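You operate a simulated robot arm through the tools that you are given. There is no shell and no other tool. Be economical: measure what you need, move in short steps, check, and stop when the job is done.

The job below is to be done with a simulated robot arm. You get a single attempt, and the scene is never put back.

Task
Dry the wet sponge under the hair dryer, then switch off and unplug it.
Fine: plug in with the switch off; lay the plug on the table.

The check looks at the end state, three seconds after you hand in, the way a careful person would. Anything else that was tipped, shoved, dropped, spilled or broken makes it a failure.

Robot
A 7-joint arm with a two-finger parallel gripper, fixed in place. Base frame: the origin is at the foot of the arm, x ahead of it, y to its left, z up. Units: mm, degrees, N and s.
With the tool pointing down near the work surface it reaches from about 260 to 720 mm from the base axis. Its first joint turns from -115.0 to 115.0 degrees. Payload 3.91 kg.
The tool frame sits at the grasp point between the pads (the TCP): z along the fingers, y along the line on which they close. The tips reach 30 mm beyond it. The gripper opens to 110 mm. The fingers are 20 mm wide and 10 mm thick; the gripper's body (48 by 112 mm) begins 55 mm behind the TCP.
Orientation is that of the tool frame in the base frame, as [roll, pitch, yaw] about the fixed x, y, z axes, in that order (R = Rz(yaw) Ry(pitch) Rx(roll)). With the fingers straight down and closing along the base's y, the tool's x points along the base's -x, its y along +y and its z along -z.

Tools
- The arm moves only by the tool servo_tool. Its argument "deltas" is a list of rows, each an object of numbers (a shift or turn left out is 0, a gripper value left out holds the last): "x", "y", "z": the shift along the tool's x, y, z in units of 250 mm (1.0 is 250 mm); "rx", "ry", "rz": the turn, a rotation vector about the tool's x, y, z in units of 60 degrees (1.0 is 60 degrees); "gripper": the finger opening in mm, from 0 to 110. In form: [{"x": .., "y": .., "z": .., "rx": .., "ry": .., "rz": .., "gripper": ..}, ...]. A call has 1 to 12 rows; each row is the pose to reach, as a shift and turn from the pose commanded when the call began, along the tool's axes at that moment. A call with a number of a shift or a turn outside -1 to 1 is refused whole. Rows are played at 5 a second. More than 50 mm and 8.6 degrees between two rows, or a gripper value outside its range, and nothing of the call is played. A pose out of reach is approached as far as the arm can. The call stops where the force on the tool passes 40 N (or 10 N more than at its start, if that is more) or the arm is blocked; 0.2 s more then pass. The fingers move at their own pace (about 108 mm/s each) and stop on an object; they squeeze with about 21 N. The grip force told is the motor's: it shows also when the fingers shut on nothing. Time passes only in rows, and 0.2 s behind the last, so rows that repeat a pose let the fingers close. The reply holds the time, the measured pose of the TCP, the force on the tool along the base axes, the opening and the grip force, in the units named above and with some noise, and new pictures: "views" is both (left out), scene, wrist or none.
- Cameras (640 x 400 px; columns grow to the right, rows downward): "scene" is fixed at [399.5, -650.1, 1525.3]; the picture's right is [0.99, 0.15, 0.00], its down [0.07, -0.43, -0.90] and it looks along [-0.14, 0.89, -0.44] (base axes); focal length 365 px, centre (320, 200). "wrist" rides on the gripper at [72, 17, -103] in the tool frame; the picture's right is [-0.23, 0.97, 0.00], its down [-0.76, -0.18, -0.62] and it looks along [-0.61, -0.14, 0.78] (tool axes); focal length 222 px, centre (320, 200). There is no depth. A picture from a camera that has moved, and an enlarged one, comes with that camera's place and axes in the base frame and with its lens.
- move_column(by): slides the trunk up (or, below 0, down) by that many mm; the arm rides with it, the base frame stays. It gives what a move gives, with no picture.
- enlarge(camera, box): a new picture of the part [left, top, right, bottom] of that camera's present view, enlarged. It takes no simulated time.
- sign_off(): hands the job in; it is judged then, once.

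Work in short steps. Places have to be worked out from the pictures, the camera data and where the tool is seen: move nearer, look again, correct. Check each grasp and each placing, and mend what went wrong. You have 120 turns and 200 pictures in all, those below and enlarged ones among them. Open the gripper and draw the arm clear of the work before you hand the job in, unless the task says otherwise; then end with one line.

The tools are called as name(argument=value, ...) on one line, values as JSON. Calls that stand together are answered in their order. servo_tool: Moves the arm, as the interface text tells. Its arguments: {"type":"object","properties":{"deltas":{"type":"array"},"views":{"type":"string","enum":["both","scene","wrist","none"]}},"required":["deltas"]} The other tools are called the same way: move_column (by) slides the trunk up or down; enlarge (camera, box) takes an enlarged picture of a part of a camera's view; sign_off () hands the job in.

At the start:

```text
clock: 0.0
tool_pos: [275.6, 285.7, 1257.8]
orientation: [-180.0, 0.0, -179.9]
wrist_force: [0.8, -0.5, 0.7]
opening: 110.2
finger_force: 0.0
trunk travel left (down, up): [-825.0, 165.0]
```

scene: 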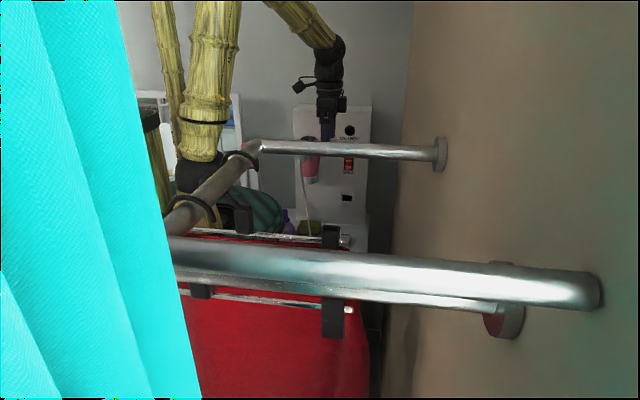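
wrist: 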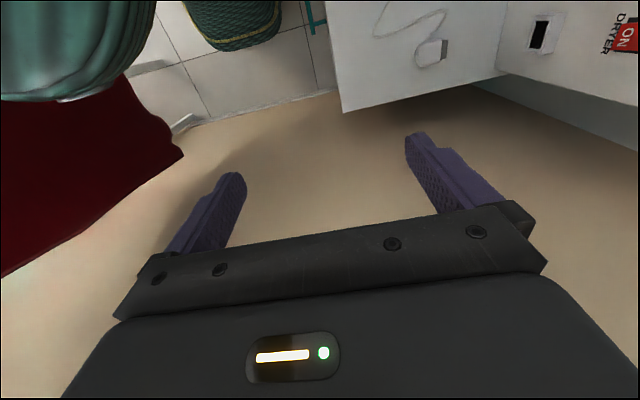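

The scene shows a panel with a socket, a red switch and a hair dryer behind a rail. I'll enlarge both views to make out details.

enlarge(camera="scene", box=[240, 80, 400, 260])

enlarge(camera="wrist", box=[320, 0, 640, 200])

```text
2.22 times, centred on (320, 170) of scene
camera zoom: at [399.5, -650.1, 1525.3], right [0.99, 0.15, 0.0], down [0.07, -0.43, -0.9], along [-0.14, 0.89, -0.44], focal length 811 px, centre (320, 267)
```

zoom: 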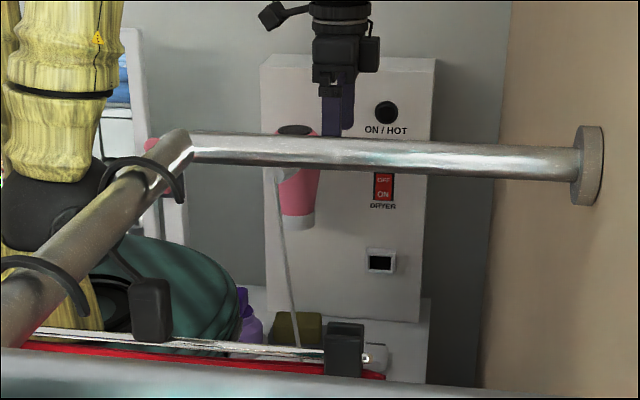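

```text
2.00 times, centred on (480, 100) of wrist
camera zoom: at [205.1, 303.3, 1359.4], right [0.23, 0.97, 0.0], down [0.76, -0.18, 0.62], along [0.61, -0.14, -0.78], focal length 444 px, centre (0, 400)
```

zoom: 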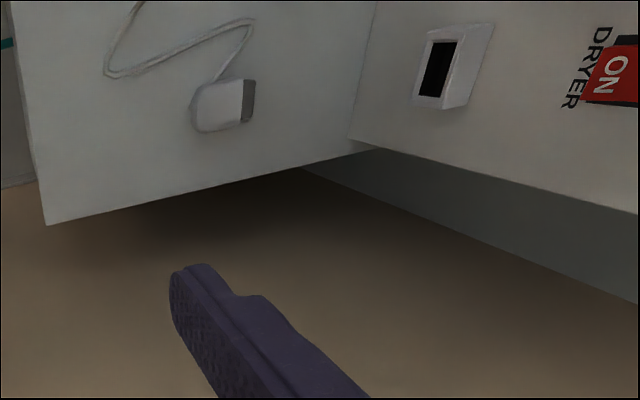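

I place the socket at about (302, 643, 912), the plug at about (308, 529, 772) on the white shelf, the dryer near (162, 620, 1000), and the sponge near (161, 595, 780). I'll move toward the shelf for a closer look.

servo_tool(deltas=[{"y": 0.13, "z": 0.1}, {"y": 0.26, "z": 0.2}, {"y": 0.39, "z": 0.3}, {"y": 0.5, "z": 0.42}, {"y": 0.5, "z": 0.6}])

```text
clock: 1.2
tool_pos: [278.0, 411.6, 1106.9]
orientation: [179.9, 0.0, -180.0]
wrist_force: [0.8, -0.7, -0.1]
opening: 110.1
finger_force: 0.0
trunk travel left (down, up): [-825.0, 165.0]
camera wrist: at [207.0, 427.9, 1208.2], right [0.23, 0.97, 0.0], down [0.76, -0.18, 0.62], along [0.61, -0.14, -0.78], focal length 222 px, centre (320, 200)
```

scene: 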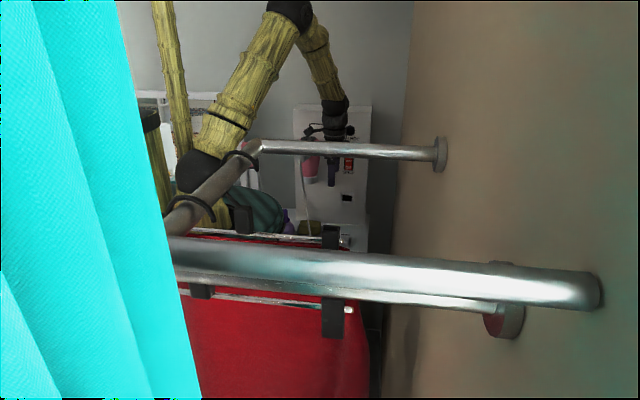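
wrist: 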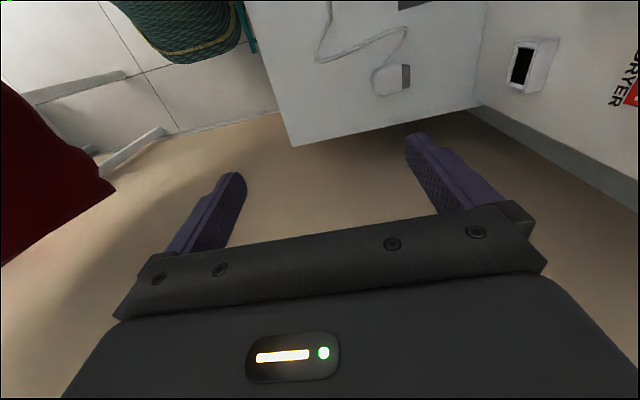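

The plug, cord and socket are visible. I'll yaw the tool 90° so the camera looks toward the panel (+y) and the fingers close along x.

servo_tool(deltas=[{"rz": -0.14}, {"rz": -0.28}, {"rz": -0.42}, {"rz": -0.56}, {"rz": -0.7}, {"rz": -0.84}, {"rz": -0.98}], views="none")

servo_tool(deltas=[{"rz": -0.13}, {"rz": -0.26}, {"rz": -0.39}, {"rz": -0.52}, {"rz": -0.52}], views="wrist")

```text
clock: 2.8
tool_pos: [278.0, 412.1, 1107.1]
orientation: [-180.0, 0.0, -121.0]
wrist_force: [-0.4, -0.1, -0.8]
opening: 110.0
finger_force: 0.1
trunk travel left (down, up): [-825.0, 165.0]
```

```text
clock: 4.0
tool_pos: [277.1, 411.1, 1106.9]
orientation: [179.9, 0.0, -89.9]
wrist_force: [0.8, 0.0, 0.5]
opening: 110.1
finger_force: 0.1
trunk travel left (down, up): [-825.0, 165.0]
camera wrist: at [260.7, 338.9, 1209.5], right [-0.97, 0.23, 0.0], down [0.18, 0.76, 0.62], along [0.14, 0.61, -0.78], focal length 222 px, centre (320, 200)
```

wrist: 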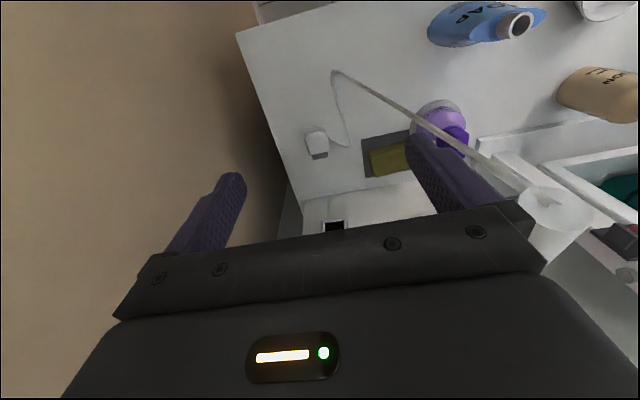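

The cord seems to come toward the camera, so the dryer may hang well in front of the panel. I'll back off a little and tilt the camera up to see it before going near.

servo_tool(deltas=[{"x": 0.08, "z": -0.1}, {"x": 0.16, "z": -0.2}, {"x": 0.24, "z": -0.3}, {"x": 0.32, "z": -0.37}, {"x": 0.32, "z": -0.37, "ry": -0.13}, {"x": 0.32, "z": -0.37, "ry": -0.26}, {"x": 0.32, "z": -0.37, "ry": -0.39}, {"x": 0.32, "z": -0.37, "ry": -0.52}, {"x": 0.32, "z": -0.37, "ry": -0.52}])

```text
clock: 6.0
tool_pos: [277.2, 332.2, 1199.7]
orientation: [-179.9, 31.2, -89.9]
wrist_force: [-0.1, -0.4, -0.8]
opening: 110.1
finger_force: 0.1
trunk travel left (down, up): [-825.0, 165.0]
camera wrist: at [259.9, 216.6, 1249.5], right [-0.97, 0.19, 0.12], down [0.18, 0.33, 0.93], along [0.14, 0.92, -0.35], focal length 222 px, centre (320, 200)
```

scene: 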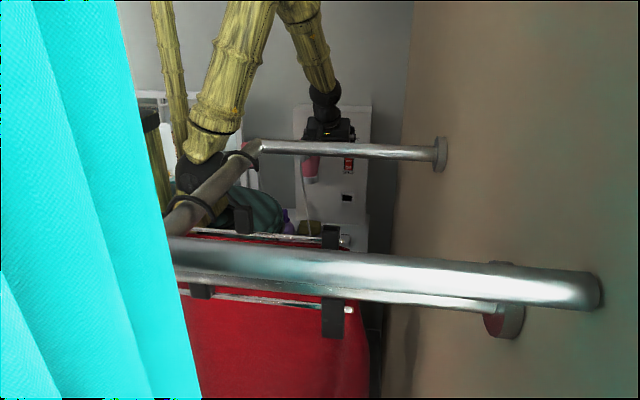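
wrist: 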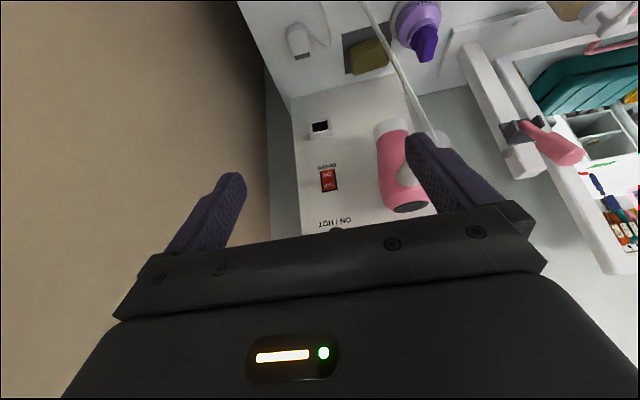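

The dryer hangs on the panel nozzle-down, its handle end near (170, 415, 1136) toward me. I'll enlarge the plug, sponge, switch and socket.

enlarge(camera="wrist", box=[260, 0, 420, 100])

enlarge(camera="wrist", box=[280, 100, 460, 230])

```text
4.00 times, centred on (340, 50) of wrist
camera zoom: at [259.9, 216.6, 1249.5], right [-0.97, 0.19, 0.12], down [0.18, 0.33, 0.93], along [0.14, 0.92, -0.35], focal length 888 px, centre (240, 800)
```

zoom: 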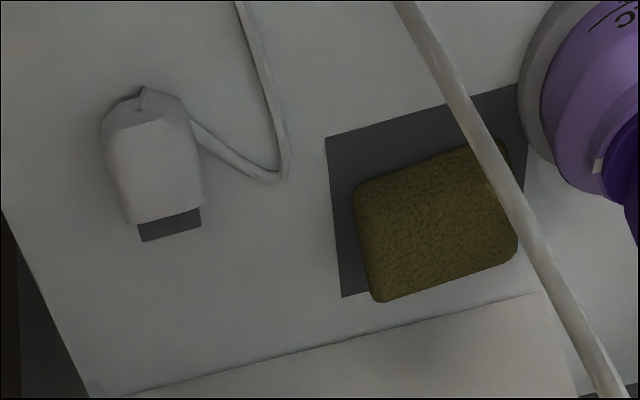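

```text
3.08 times, centred on (370, 165) of wrist
camera zoom: at [259.9, 216.6, 1249.5], right [-0.97, 0.19, 0.12], down [0.18, 0.33, 0.93], along [0.14, 0.92, -0.35], focal length 684 px, centre (166, 308)
```

zoom: 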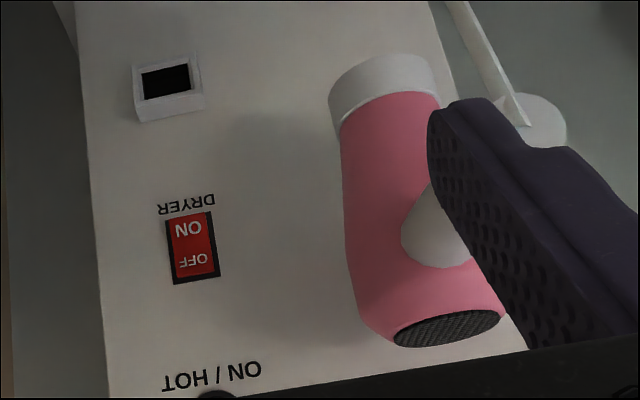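

The switch rocker shows OFF at the top and ON at the bottom, and the plug's blade points toward +y. I'll move closer to read the rocker's state and fix the positions.

servo_tool(deltas=[{"x": -0.022, "y": -0.023, "z": 0.153}, {"x": -0.043, "y": -0.046, "z": 0.307}, {"x": -0.065, "y": -0.069, "z": 0.46}, {"x": -0.086, "y": -0.092, "z": 0.614}, {"x": -0.086, "y": -0.092, "z": 0.614}])

```text
clock: 7.2
tool_pos: [298.2, 429.2, 1080.6]
orientation: [-180.0, 31.1, -90.0]
wrist_force: [-0.5, -0.5, -1.0]
opening: 110.0
finger_force: 0.0
trunk travel left (down, up): [-825.0, 165.0]
camera wrist: at [281.3, 313.9, 1130.0], right [-0.97, 0.19, 0.12], down [0.18, 0.33, 0.93], along [0.14, 0.92, -0.35], focal length 222 px, centre (320, 200)
```

scene: 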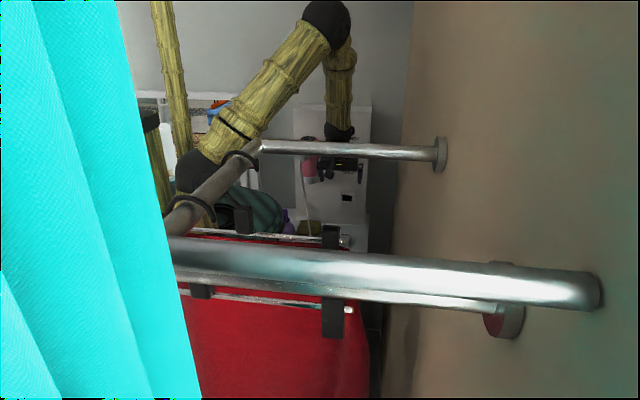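
wrist: 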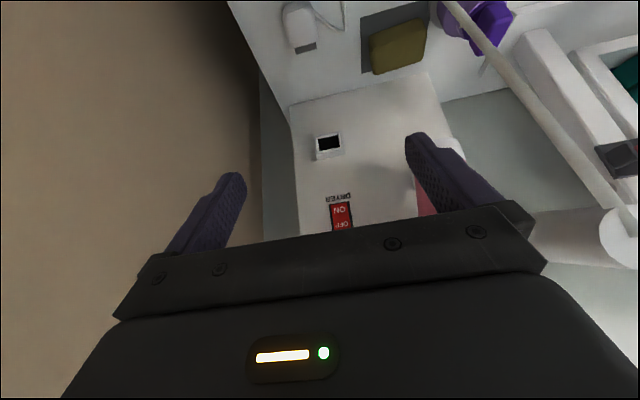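

enlarge(camera="wrist", box=[280, 80, 440, 240])

enlarge(camera="wrist", box=[260, 0, 440, 110])

```text
2.50 times, centred on (360, 160) of wrist
camera zoom: at [281.3, 313.9, 1130.0], right [-0.97, 0.19, 0.12], down [0.18, 0.33, 0.93], along [0.14, 0.92, -0.35], focal length 555 px, centre (220, 300)
```

zoom: 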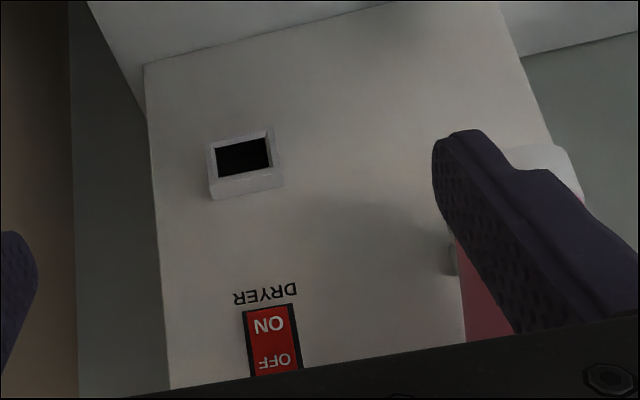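

```text
3.56 times, centred on (350, 55) of wrist
camera zoom: at [281.3, 313.9, 1130.0], right [-0.97, 0.19, 0.12], down [0.18, 0.33, 0.93], along [0.14, 0.92, -0.35], focal length 790 px, centre (213, 716)
```

zoom: 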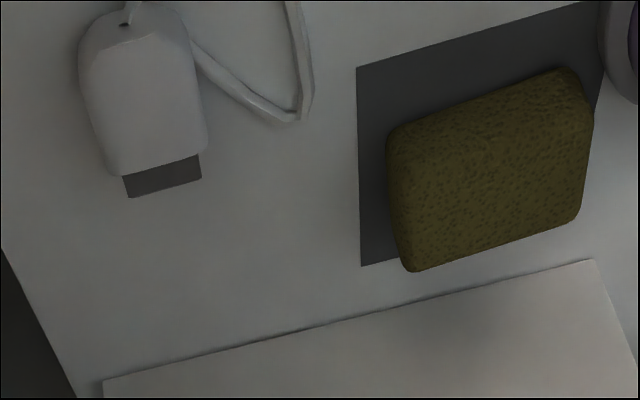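

Plug body sits at about x 308, y 495–555 with its blade toward +y; the hanging cord runs at y≈417 from x 170 (top) to 250 (table). I'll narrow the gripper and hover closer with the current 31° tilt, keeping clear of the cord.

servo_tool(deltas=[{"x": 0.035, "y": -0.008, "z": 0.175, "gripper": 75}, {"x": 0.07, "y": -0.016, "z": 0.35}, {"x": 0.105, "y": -0.024, "z": 0.525}, {"x": 0.14, "y": -0.032, "z": 0.7}, {"x": 0.175, "y": -0.04, "z": 0.876}, {"x": 0.175, "y": -0.04, "z": 0.876}])

```text
clock: 8.6
tool_pos: [311.3, 505.9, 870.7]
orientation: [180.0, 31.1, -90.1]
wrist_force: [-0.1, -0.3, 0.0]
opening: 75.1
finger_force: 0.1
trunk travel left (down, up): [-825.0, 165.0]
camera wrist: at [293.2, 390.1, 919.3], right [-0.97, 0.19, 0.12], down [0.18, 0.33, 0.93], along [0.14, 0.92, -0.35], focal length 222 px, centre (320, 200)
```

scene: 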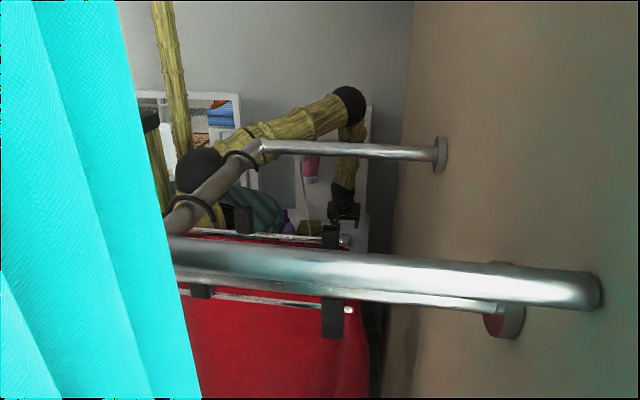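
wrist: 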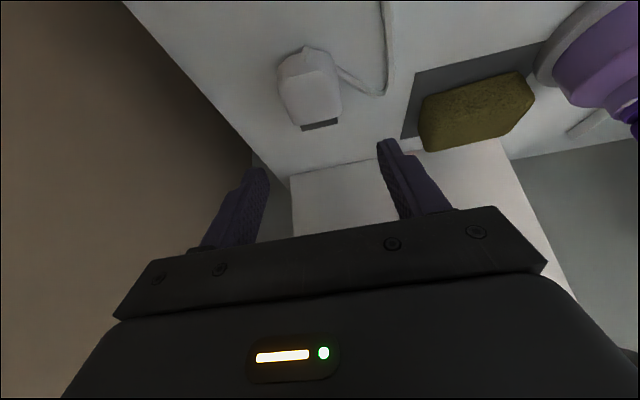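

enlarge(camera="wrist", box=[240, 30, 420, 150])

```text
3.33 times, centred on (330, 90) of wrist
camera zoom: at [293.2, 390.1, 919.3], right [-0.97, 0.19, 0.12], down [0.18, 0.33, 0.93], along [0.14, 0.92, -0.35], focal length 740 px, centre (287, 567)
```

zoom: 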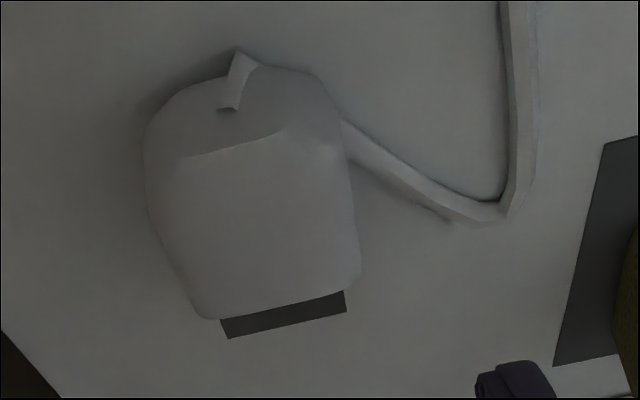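

The plug's top is z≈787, centre (308.5, 522, 774), and it is aligned with y. I'll lower the open fingers around it.

servo_tool(deltas=[{"x": 0.05, "y": 0.003, "z": 0.09}, {"x": 0.1, "y": 0.006, "z": 0.18}, {"x": 0.143, "y": 0.008, "z": 0.267}, {"x": 0.143, "y": 0.008, "z": 0.267}], views="wrist")

```text
clock: 9.6
tool_pos: [307.5, 508.6, 795.7]
orientation: [-180.0, 31.3, -90.0]
wrist_force: [0.5, 0.0, 0.2]
opening: 75.0
finger_force: 0.0
trunk travel left (down, up): [-825.0, 165.0]
camera wrist: at [291.1, 394.2, 844.5], right [-0.97, 0.19, 0.12], down [0.18, 0.33, 0.93], along [0.14, 0.92, -0.35], focal length 222 px, centre (320, 200)
```

wrist: 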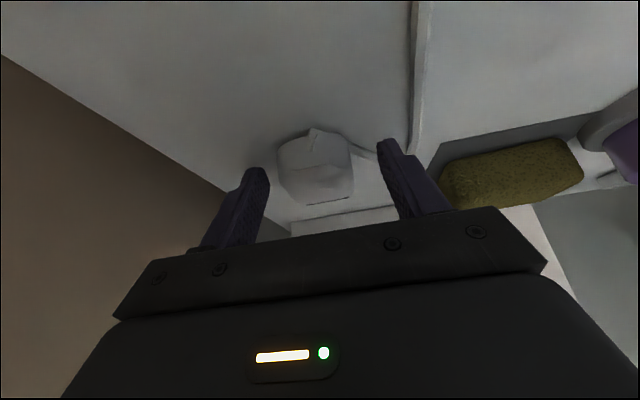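

The plug sits between the fingers. Before gripping I'll check the rocker state in the scene view.

enlarge(camera="scene", box=[290, 150, 370, 210])

servo_tool(deltas=[{"gripper": 20}, {"gripper": 20}, {"gripper": 20}, {"gripper": 20}], views="wrist")

```text
6.67 times, centred on (330, 180) of scene
camera zoom: at [399.5, -650.1, 1525.3], right [0.99, 0.15, 0.0], down [0.07, -0.43, -0.9], along [-0.14, 0.89, -0.44], focal length 2433 px, centre (253, 333)
```

zoom: 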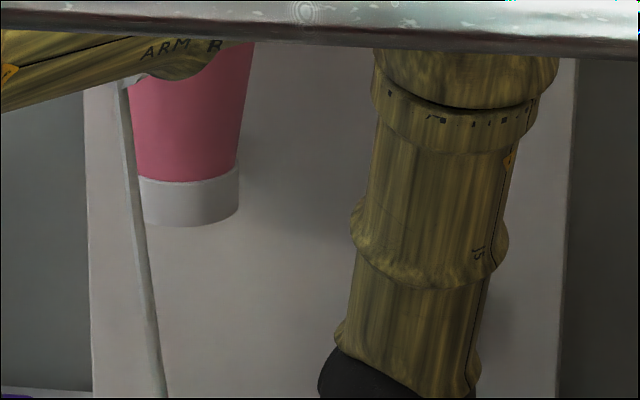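

```text
clock: 10.6
tool_pos: [308.6, 509.2, 794.7]
orientation: [179.9, 31.2, -90.0]
wrist_force: [-0.1, -0.2, -0.3]
opening: 45.2
finger_force: 20.7
trunk travel left (down, up): [-825.0, 165.0]
camera wrist: at [291.1, 394.2, 844.6], right [-0.97, 0.19, 0.12], down [0.18, 0.33, 0.93], along [0.14, 0.92, -0.35], focal length 222 px, centre (320, 200)
```

wrist: 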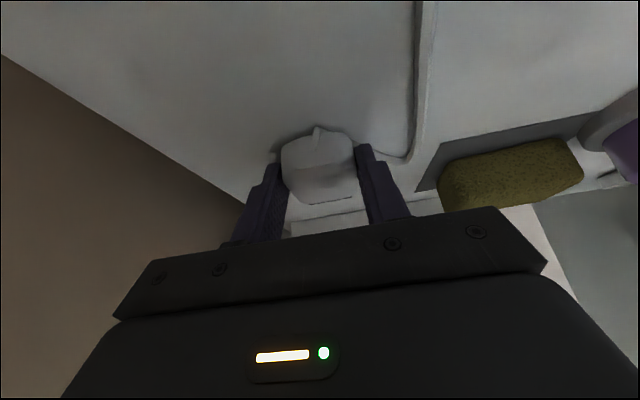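

Grip holds at 45 mm. I'll lift the plug straight up to socket height and look at the rocker and socket up close.

servo_tool(deltas=[{"x": -0.07, "z": -0.116}, {"x": -0.141, "z": -0.232}, {"x": -0.211, "z": -0.349}, {"x": -0.282, "z": -0.465}, {"x": -0.282, "z": -0.465}])

enlarge(camera="wrist", box=[220, 80, 480, 240])

```text
clock: 11.8
tool_pos: [307.6, 507.3, 932.1]
orientation: [-180.0, 31.2, -90.0]
wrist_force: [0.3, 1.2, -0.9]
opening: 45.5
finger_force: 21.0
trunk travel left (down, up): [-825.0, 165.0]
camera wrist: at [290.9, 393.1, 981.9], right [-0.97, 0.19, 0.12], down [0.18, 0.33, 0.93], along [0.14, 0.92, -0.35], focal length 222 px, centre (320, 200)
```

scene: 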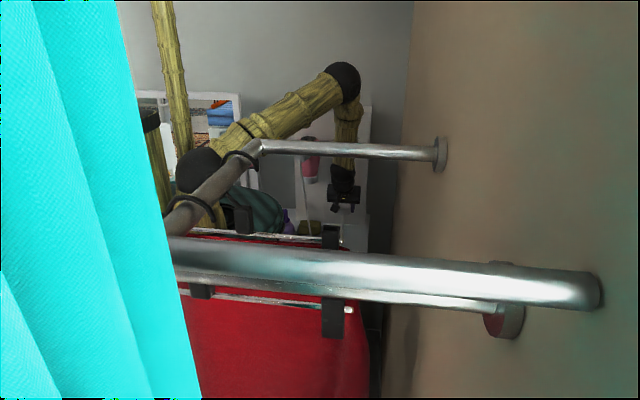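
wrist: 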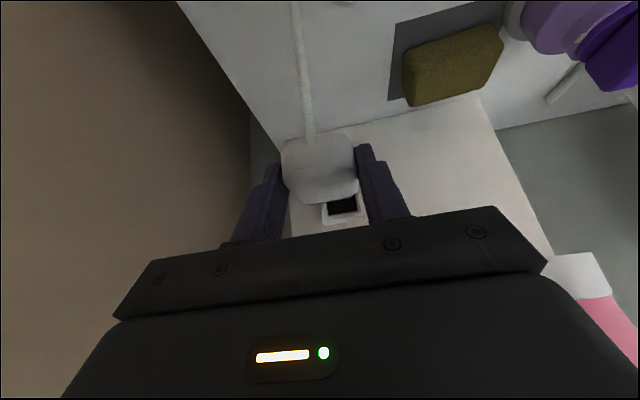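

```text
2.46 times, centred on (350, 160) of wrist
camera zoom: at [290.9, 393.1, 981.9], right [-0.97, 0.19, 0.12], down [0.18, 0.33, 0.93], along [0.14, 0.92, -0.35], focal length 547 px, centre (246, 298)
```

zoom: 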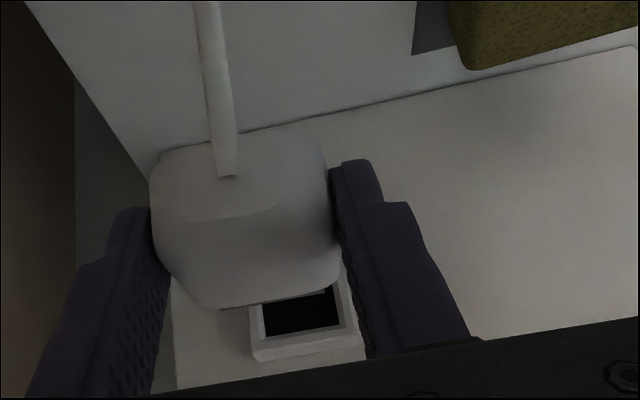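

The socket is directly ahead of the plug, but the gripper hides the switch. I'll raise a bit to read the rocker before inserting.

servo_tool(deltas=[{"x": -0.05, "z": -0.187}, {"x": -0.1, "z": -0.375}, {"x": -0.153, "z": -0.562}, {"x": -0.153, "z": -0.562}], views="wrist")

enlarge(camera="wrist", box=[300, 180, 380, 230])

```text
clock: 12.8
tool_pos: [309.5, 470.3, 1071.0]
orientation: [180.0, 31.1, -90.0]
wrist_force: [-0.6, 0.6, -0.5]
opening: 45.0
finger_force: 21.3
trunk travel left (down, up): [-825.0, 165.0]
camera wrist: at [292.5, 354.3, 1121.5], right [-0.97, 0.19, 0.12], down [0.18, 0.33, 0.93], along [0.14, 0.92, -0.36], focal length 222 px, centre (320, 200)
```

wrist: 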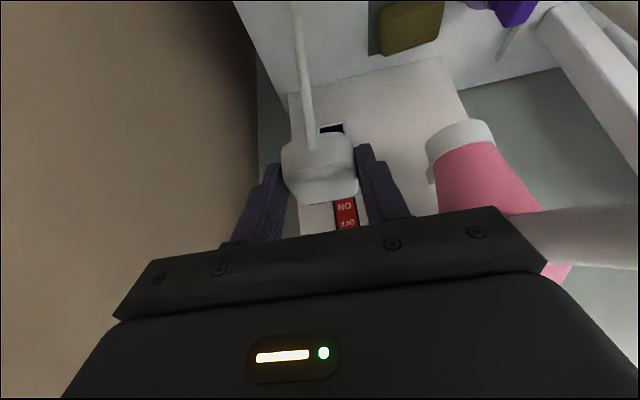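

```text
8.00 times, centred on (340, 205) of wrist
camera zoom: at [292.5, 354.3, 1121.5], right [-0.97, 0.19, 0.12], down [0.18, 0.33, 0.93], along [0.14, 0.92, -0.36], focal length 1777 px, centre (160, 160)
```

zoom: 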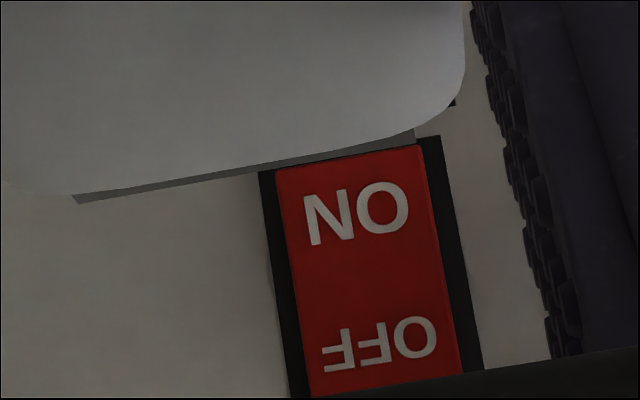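

The rocker is flat-faced; its state is still ambiguous. A slightly higher and more sideways look will show which end protrudes.

servo_tool(deltas=[{"x": -0.04, "y": -0.1, "z": -0.07}, {"x": -0.083, "y": -0.22, "z": -0.137}, {"x": -0.083, "y": -0.22, "z": -0.137}], views="wrist")

enlarge(camera="wrist", box=[360, 160, 424, 210])

```text
clock: 13.6
tool_pos: [364.7, 469.3, 1110.4]
orientation: [180.0, 31.2, -90.0]
wrist_force: [-0.8, 0.4, 0.5]
opening: 45.1
finger_force: 21.3
trunk travel left (down, up): [-825.0, 165.0]
camera wrist: at [347.6, 354.1, 1159.6], right [-0.97, 0.19, 0.12], down [0.18, 0.33, 0.93], along [0.14, 0.92, -0.35], focal length 222 px, centre (320, 200)
```

wrist: 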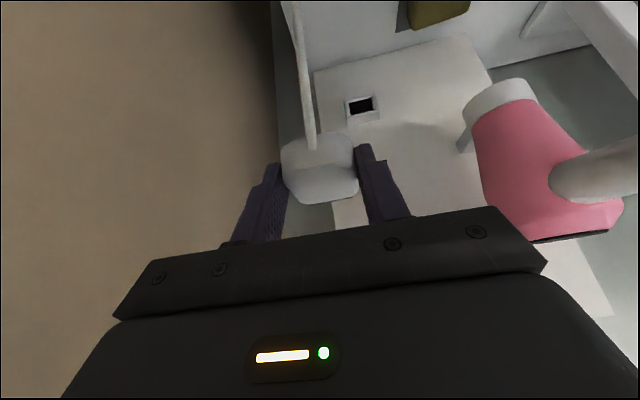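

```text
8.00 times, centred on (392, 185) of wrist
camera zoom: at [347.6, 354.1, 1159.6], right [-0.97, 0.19, 0.12], down [0.18, 0.33, 0.93], along [0.14, 0.92, -0.35], focal length 1777 px, centre (-256, 320)
```

zoom: 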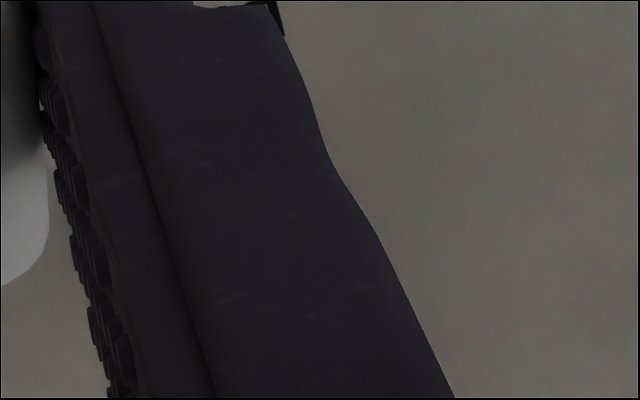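

enlarge(camera="scene", box=[290, 140, 370, 190])

servo_tool(deltas=[{"y": -0.14}, {"y": -0.24}, {"y": -0.24}], views="wrist")

enlarge(camera="wrist", box=[384, 140, 464, 210])

```text
8.00 times, centred on (330, 165) of scene
camera zoom: at [399.5, -650.1, 1525.3], right [0.99, 0.15, 0.0], down [0.07, -0.43, -0.9], along [-0.14, 0.89, -0.44], focal length 2920 px, centre (240, 480)
```

zoom: 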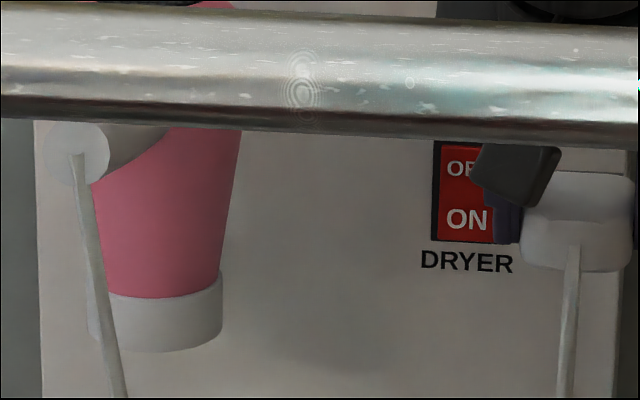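

```text
clock: 14.4
tool_pos: [422.4, 469.8, 1110.2]
orientation: [-180.0, 31.2, -90.0]
wrist_force: [0.0, 0.3, -1.4]
opening: 45.0
finger_force: 21.0
trunk travel left (down, up): [-825.0, 165.0]
camera wrist: at [406.2, 355.0, 1159.2], right [-0.97, 0.19, 0.12], down [0.18, 0.33, 0.93], along [0.14, 0.92, -0.35], focal length 222 px, centre (320, 200)
```

wrist: 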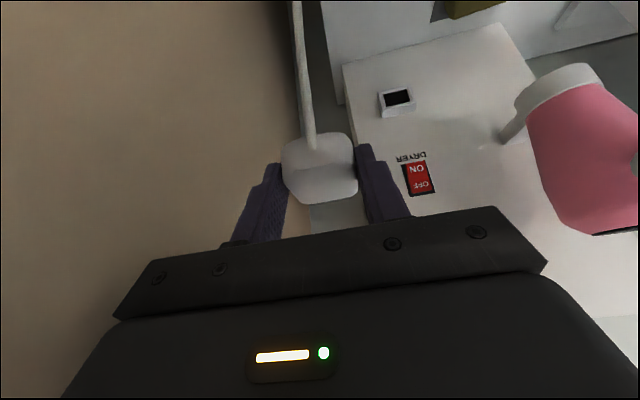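

```text
5.71 times, centred on (424, 175) of wrist
camera zoom: at [406.2, 355.0, 1159.2], right [-0.97, 0.19, 0.12], down [0.18, 0.33, 0.93], along [0.14, 0.92, -0.35], focal length 1269 px, centre (-274, 343)
```

zoom: 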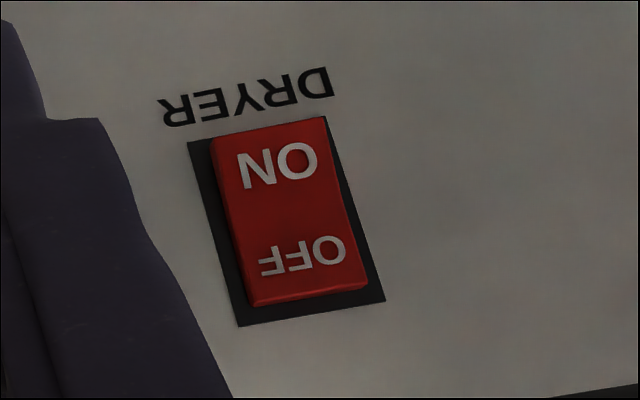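

The ON end clearly protrudes, so the switch is already OFF. I now place the socket mouth at about (304.5, 652, 897.5) and the rocker at x≈305, z 1010–1050, y≈668, and will bring the plug in front of the socket.

servo_tool(deltas=[{"x": 0.041, "y": 0.155, "z": 0.068}, {"x": 0.083, "y": 0.31, "z": 0.137}, {"x": 0.124, "y": 0.464, "z": 0.205}, {"x": 0.215, "y": 0.466, "z": 0.355}, {"x": 0.306, "y": 0.466, "z": 0.505}, {"x": 0.398, "y": 0.466, "z": 0.656}, {"x": 0.27, "y": 0.466, "z": 0.734}, {"x": 0.142, "y": 0.466, "z": 0.812}, {"x": 0.142, "y": 0.466, "z": 0.812}])

enlarge(camera="wrist", box=[240, 110, 400, 230])

enlarge(camera="scene", box=[310, 170, 380, 220])

```text
clock: 16.4
tool_pos: [307.0, 541.4, 915.4]
orientation: [-180.0, 31.2, -90.0]
wrist_force: [-0.7, -0.4, -0.1]
opening: 45.0
finger_force: 21.4
trunk travel left (down, up): [-825.0, 165.0]
camera wrist: at [290.3, 427.0, 965.7], right [-0.97, 0.19, 0.12], down [0.18, 0.33, 0.93], along [0.14, 0.92, -0.35], focal length 222 px, centre (320, 200)
```

scene: 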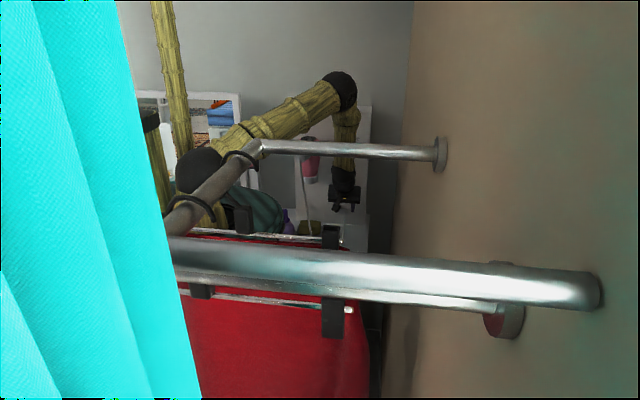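
wrist: 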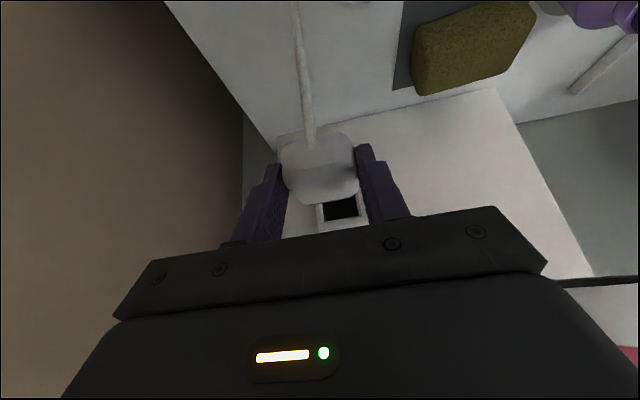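

```text
3.33 times, centred on (320, 170) of wrist
camera zoom: at [290.3, 427.0, 965.7], right [-0.97, 0.19, 0.12], down [0.18, 0.33, 0.93], along [0.14, 0.92, -0.35], focal length 740 px, centre (320, 300)
```

zoom: 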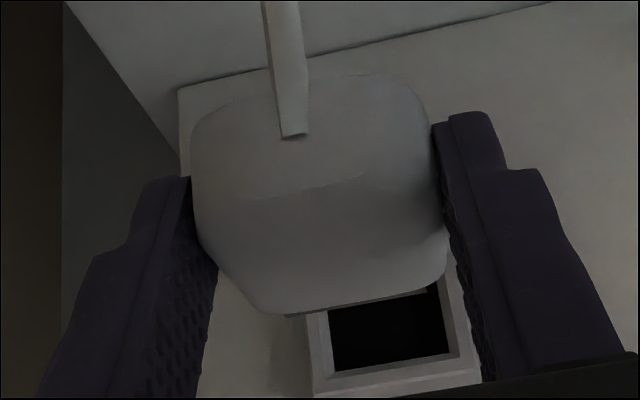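

```text
8.00 times, centred on (345, 195) of scene
camera zoom: at [399.5, -650.1, 1525.3], right [0.99, 0.15, 0.0], down [0.07, -0.43, -0.9], along [-0.14, 0.89, -0.44], focal length 2920 px, centre (120, 240)
```

zoom: 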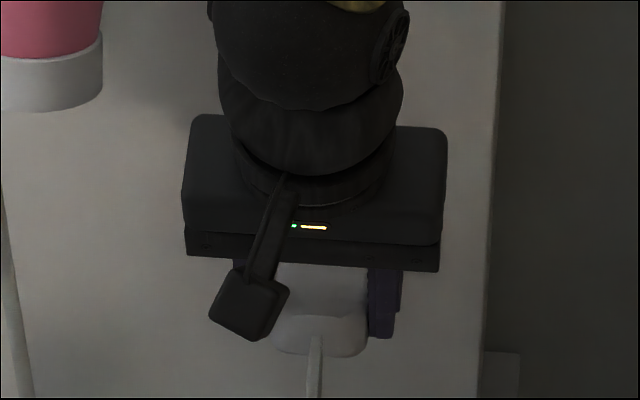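

The blade top is about 902.6 against a hole spanning roughly z 882–906, x≈305, so height is good. I'll shift 2 mm in x and advance until just short of the mouth.

servo_tool(deltas=[{"x": -0.077, "y": 0.008, "z": 0.047}, {"x": -0.147, "y": 0.008, "z": 0.089}, {"x": -0.147, "y": 0.008, "z": 0.089}], views="wrist")

enlarge(camera="wrist", box=[240, 110, 400, 230])

```text
clock: 17.2
tool_pos: [304.0, 587.1, 916.3]
orientation: [-180.0, 31.2, -90.1]
wrist_force: [-0.1, -0.4, -0.2]
opening: 45.7
finger_force: 21.1
trunk travel left (down, up): [-825.0, 165.0]
camera wrist: at [288.0, 472.3, 965.6], right [-0.97, 0.19, 0.12], down [0.18, 0.33, 0.93], along [0.14, 0.92, -0.35], focal length 222 px, centre (320, 200)
```

wrist: 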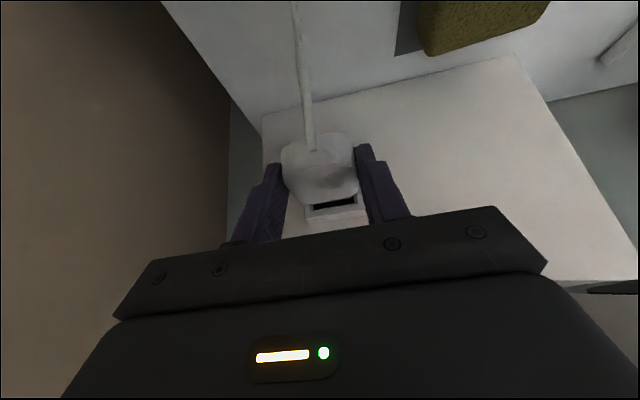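

```text
3.33 times, centred on (320, 170) of wrist
camera zoom: at [288.0, 472.3, 965.6], right [-0.97, 0.19, 0.12], down [0.18, 0.33, 0.93], along [0.14, 0.92, -0.35], focal length 740 px, centre (320, 300)
```

zoom: 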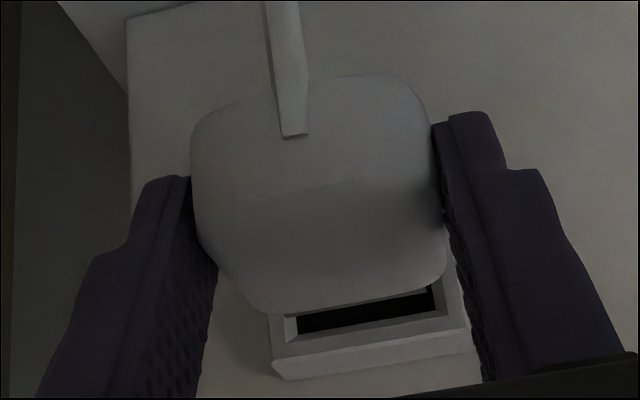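

Blade edge sits ~3 mm under the hole's top edge, and ~1.5 mm off toward +x. I'll correct and ease 14 mm forward.

servo_tool(deltas=[{"y": 0.006}, {"x": -0.024, "y": 0.006, "z": 0.0145}, {"x": -0.048, "y": 0.006, "z": 0.029}, {"x": -0.048, "y": 0.006, "z": 0.029}], views="wrist")

enlarge(camera="wrist", box=[240, 110, 400, 230])

```text
clock: 18.2
tool_pos: [302.5, 601.7, 917.1]
orientation: [180.0, 31.2, -90.0]
wrist_force: [0.5, 0.2, 0.1]
opening: 45.3
finger_force: 21.1
trunk travel left (down, up): [-825.0, 165.0]
camera wrist: at [286.7, 486.1, 966.6], right [-0.97, 0.19, 0.12], down [0.18, 0.33, 0.93], along [0.14, 0.92, -0.35], focal length 222 px, centre (320, 200)
```

wrist: 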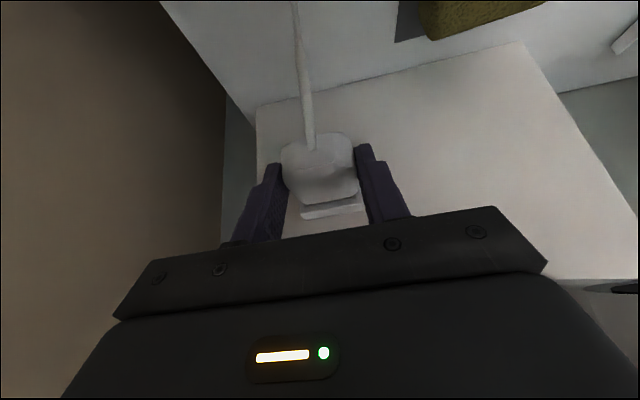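

```text
3.33 times, centred on (320, 170) of wrist
camera zoom: at [286.7, 486.1, 966.6], right [-0.97, 0.19, 0.12], down [0.18, 0.33, 0.93], along [0.14, 0.92, -0.35], focal length 740 px, centre (320, 300)
```

zoom: 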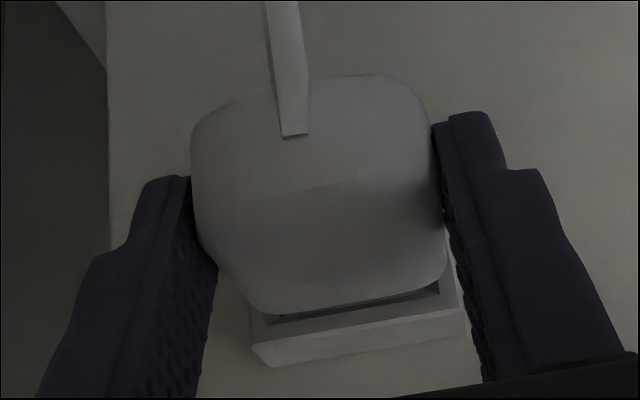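

No contact force and the blade is entering the mouth. Continue forward slowly until it seats.

servo_tool(deltas=[{"x": -0.017, "z": 0.0104}, {"x": -0.034, "z": 0.0207}, {"x": -0.051, "z": 0.031}, {"x": -0.068, "z": 0.0414}, {"x": -0.068, "z": 0.0414}], views="wrist")

enlarge(camera="wrist", box=[240, 110, 400, 230])

```text
clock: 19.4
tool_pos: [303.4, 620.8, 916.9]
orientation: [180.0, 31.3, -90.0]
wrist_force: [0.1, 2.4, -12.8]
opening: 45.4
finger_force: 21.1
trunk travel left (down, up): [-825.0, 165.0]
camera wrist: at [286.9, 506.2, 966.7], right [-0.97, 0.19, 0.12], down [0.18, 0.33, 0.93], along [0.14, 0.92, -0.35], focal length 222 px, centre (320, 200)
```

wrist: 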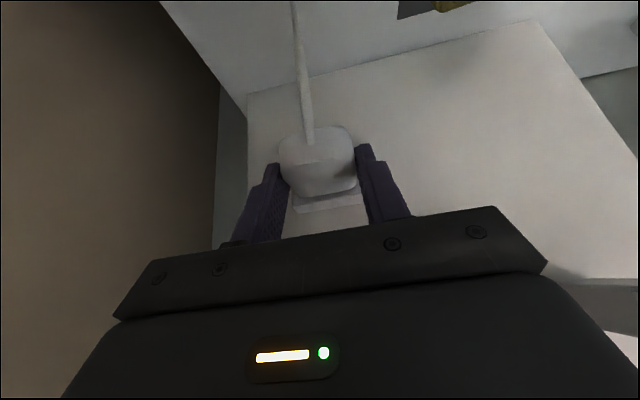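

```text
3.33 times, centred on (320, 170) of wrist
camera zoom: at [286.9, 506.2, 966.7], right [-0.97, 0.19, 0.12], down [0.18, 0.33, 0.93], along [0.14, 0.92, -0.35], focal length 740 px, centre (320, 300)
```

zoom: 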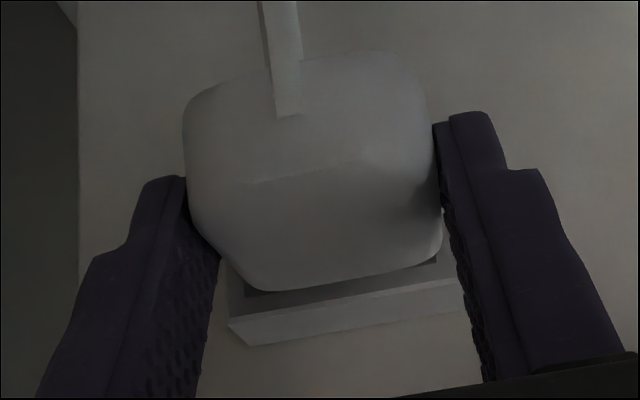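

The reaction is mostly downward and the body front now lies at the socket's face (≈653), suggesting it's seated or nearly. I'll lower 3 mm to relax the vertical load and push 4 mm further to test.

servo_tool(deltas=[{"x": 0.006, "z": 0.01}, {"x": -0.002, "z": 0.015}, {"x": -0.008, "z": 0.0185}, {"x": -0.008, "z": 0.0185}], views="wrist")

enlarge(camera="wrist", box=[270, 120, 370, 220])

```text
clock: 20.4
tool_pos: [303.4, 624.8, 916.0]
orientation: [179.9, 31.2, -90.0]
wrist_force: [0.0, -5.5, 2.1]
opening: 45.1
finger_force: 20.9
trunk travel left (down, up): [-825.0, 165.0]
camera wrist: at [287.3, 508.5, 965.3], right [-0.97, 0.19, 0.12], down [0.18, 0.33, 0.93], along [0.14, 0.92, -0.35], focal length 222 px, centre (320, 200)
```

wrist: 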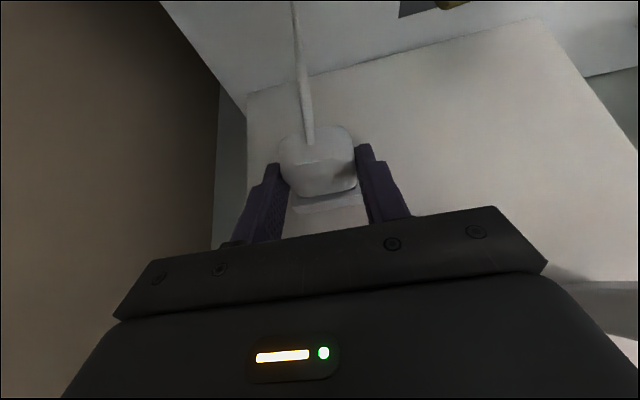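

```text
4.00 times, centred on (320, 170) of wrist
camera zoom: at [287.3, 508.5, 965.3], right [-0.97, 0.19, 0.12], down [0.18, 0.33, 0.93], along [0.14, 0.92, -0.35], focal length 888 px, centre (320, 320)
```

zoom: 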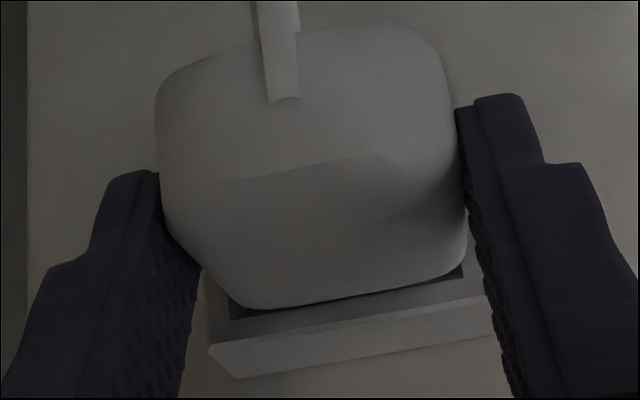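

Vertical load is relaxed; I'll push 6 mm further to see whether it moves in or meets a firm stop.

servo_tool(deltas=[{"x": -0.01, "z": 0.006}, {"x": -0.02, "z": 0.012}, {"x": -0.02, "z": 0.012}], views="none")

enlarge(camera="wrist", box=[270, 120, 370, 220])

```text
clock: 21.2
tool_pos: [303.8, 626.9, 915.7]
orientation: [180.0, 31.1, -90.0]
wrist_force: [1.3, -18.1, -1.0]
opening: 45.8
finger_force: 21.0
trunk travel left (down, up): [-825.0, 165.0]
```

```text
4.00 times, centred on (320, 170) of wrist
camera zoom: at [287.3, 512.1, 964.9], right [-0.97, 0.2, 0.12], down [0.18, 0.33, 0.93], along [0.14, 0.92, -0.36], focal length 888 px, centre (320, 320)
```

zoom: 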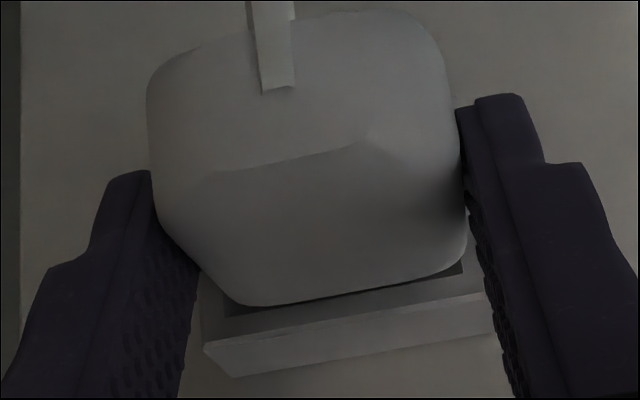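

The stop is firm at the expected seated depth (body face ≈ 615 TCP). I'll release the plug in place and inspect.

servo_tool(deltas=[{"gripper": 55}, {"gripper": 75}, {"gripper": 75}], views="none")

enlarge(camera="wrist", box=[270, 120, 370, 220])

```text
clock: 22.0
tool_pos: [303.4, 629.4, 915.6]
orientation: [-180.0, 31.3, -90.0]
wrist_force: [0.2, -0.9, -0.4]
opening: 74.9
finger_force: 0.0
trunk travel left (down, up): [-825.0, 165.0]
```

```text
4.00 times, centred on (320, 170) of wrist
camera zoom: at [287.0, 514.4, 964.9], right [-0.97, 0.19, 0.12], down [0.18, 0.33, 0.93], along [0.14, 0.92, -0.35], focal length 888 px, centre (320, 320)
```

zoom: 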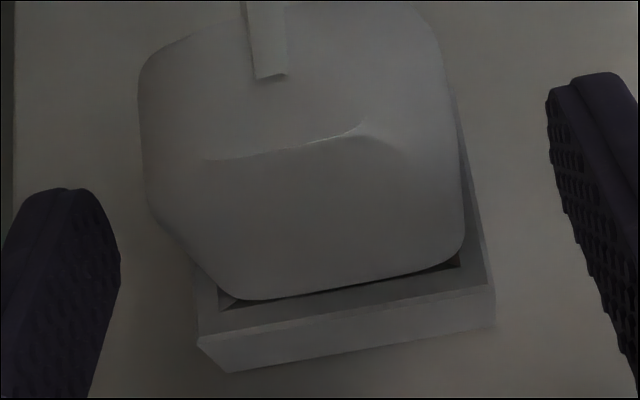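

The plug sits in the socket's recess and holds on its own. I'll retract along the fingers, rise to switch height, and close the gripper to use it as a pusher.

servo_tool(deltas=[{"z": -0.16}, {"z": -0.32}, {"z": -0.45}, {"z": -0.45, "gripper": 0}, {"z": -0.45, "gripper": 0}])

enlarge(camera="wrist", box=[240, 60, 400, 220])

```text
clock: 23.2
tool_pos: [303.2, 574.6, 1012.0]
orientation: [-179.9, 31.2, -90.0]
wrist_force: [0.6, 0.6, -0.1]
opening: 0.1
finger_force: 20.9
trunk travel left (down, up): [-825.0, 165.0]
camera wrist: at [285.7, 458.1, 1061.5], right [-0.97, 0.19, 0.12], down [0.18, 0.33, 0.93], along [0.14, 0.92, -0.35], focal length 222 px, centre (320, 200)
```

scene: 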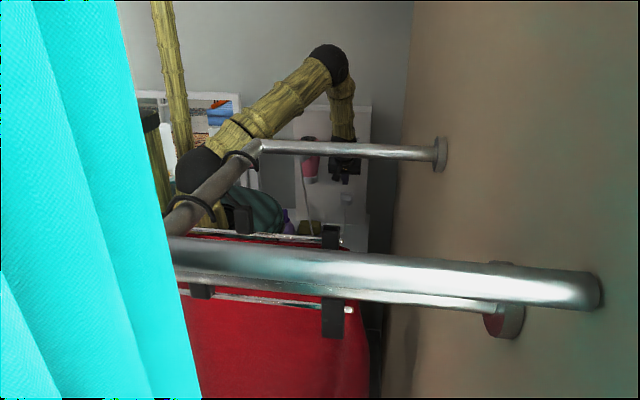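
wrist: 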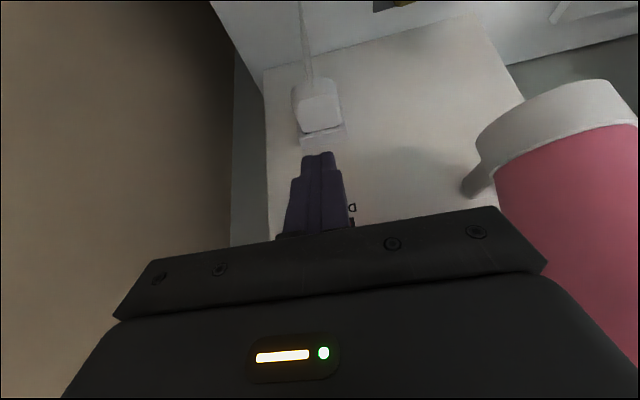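

```text
2.50 times, centred on (320, 140) of wrist
camera zoom: at [285.7, 458.1, 1061.5], right [-0.97, 0.19, 0.12], down [0.18, 0.33, 0.93], along [0.14, 0.92, -0.35], focal length 555 px, centre (320, 350)
```

zoom: 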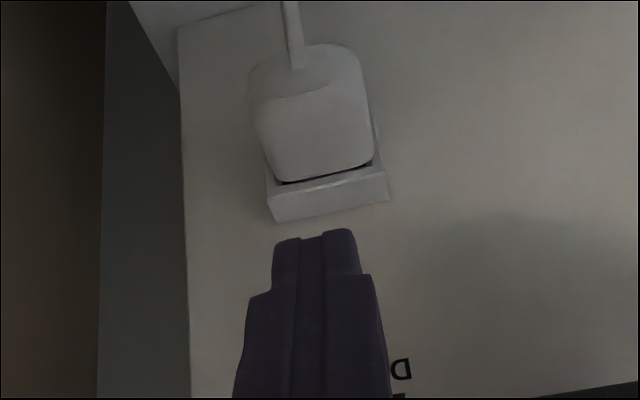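

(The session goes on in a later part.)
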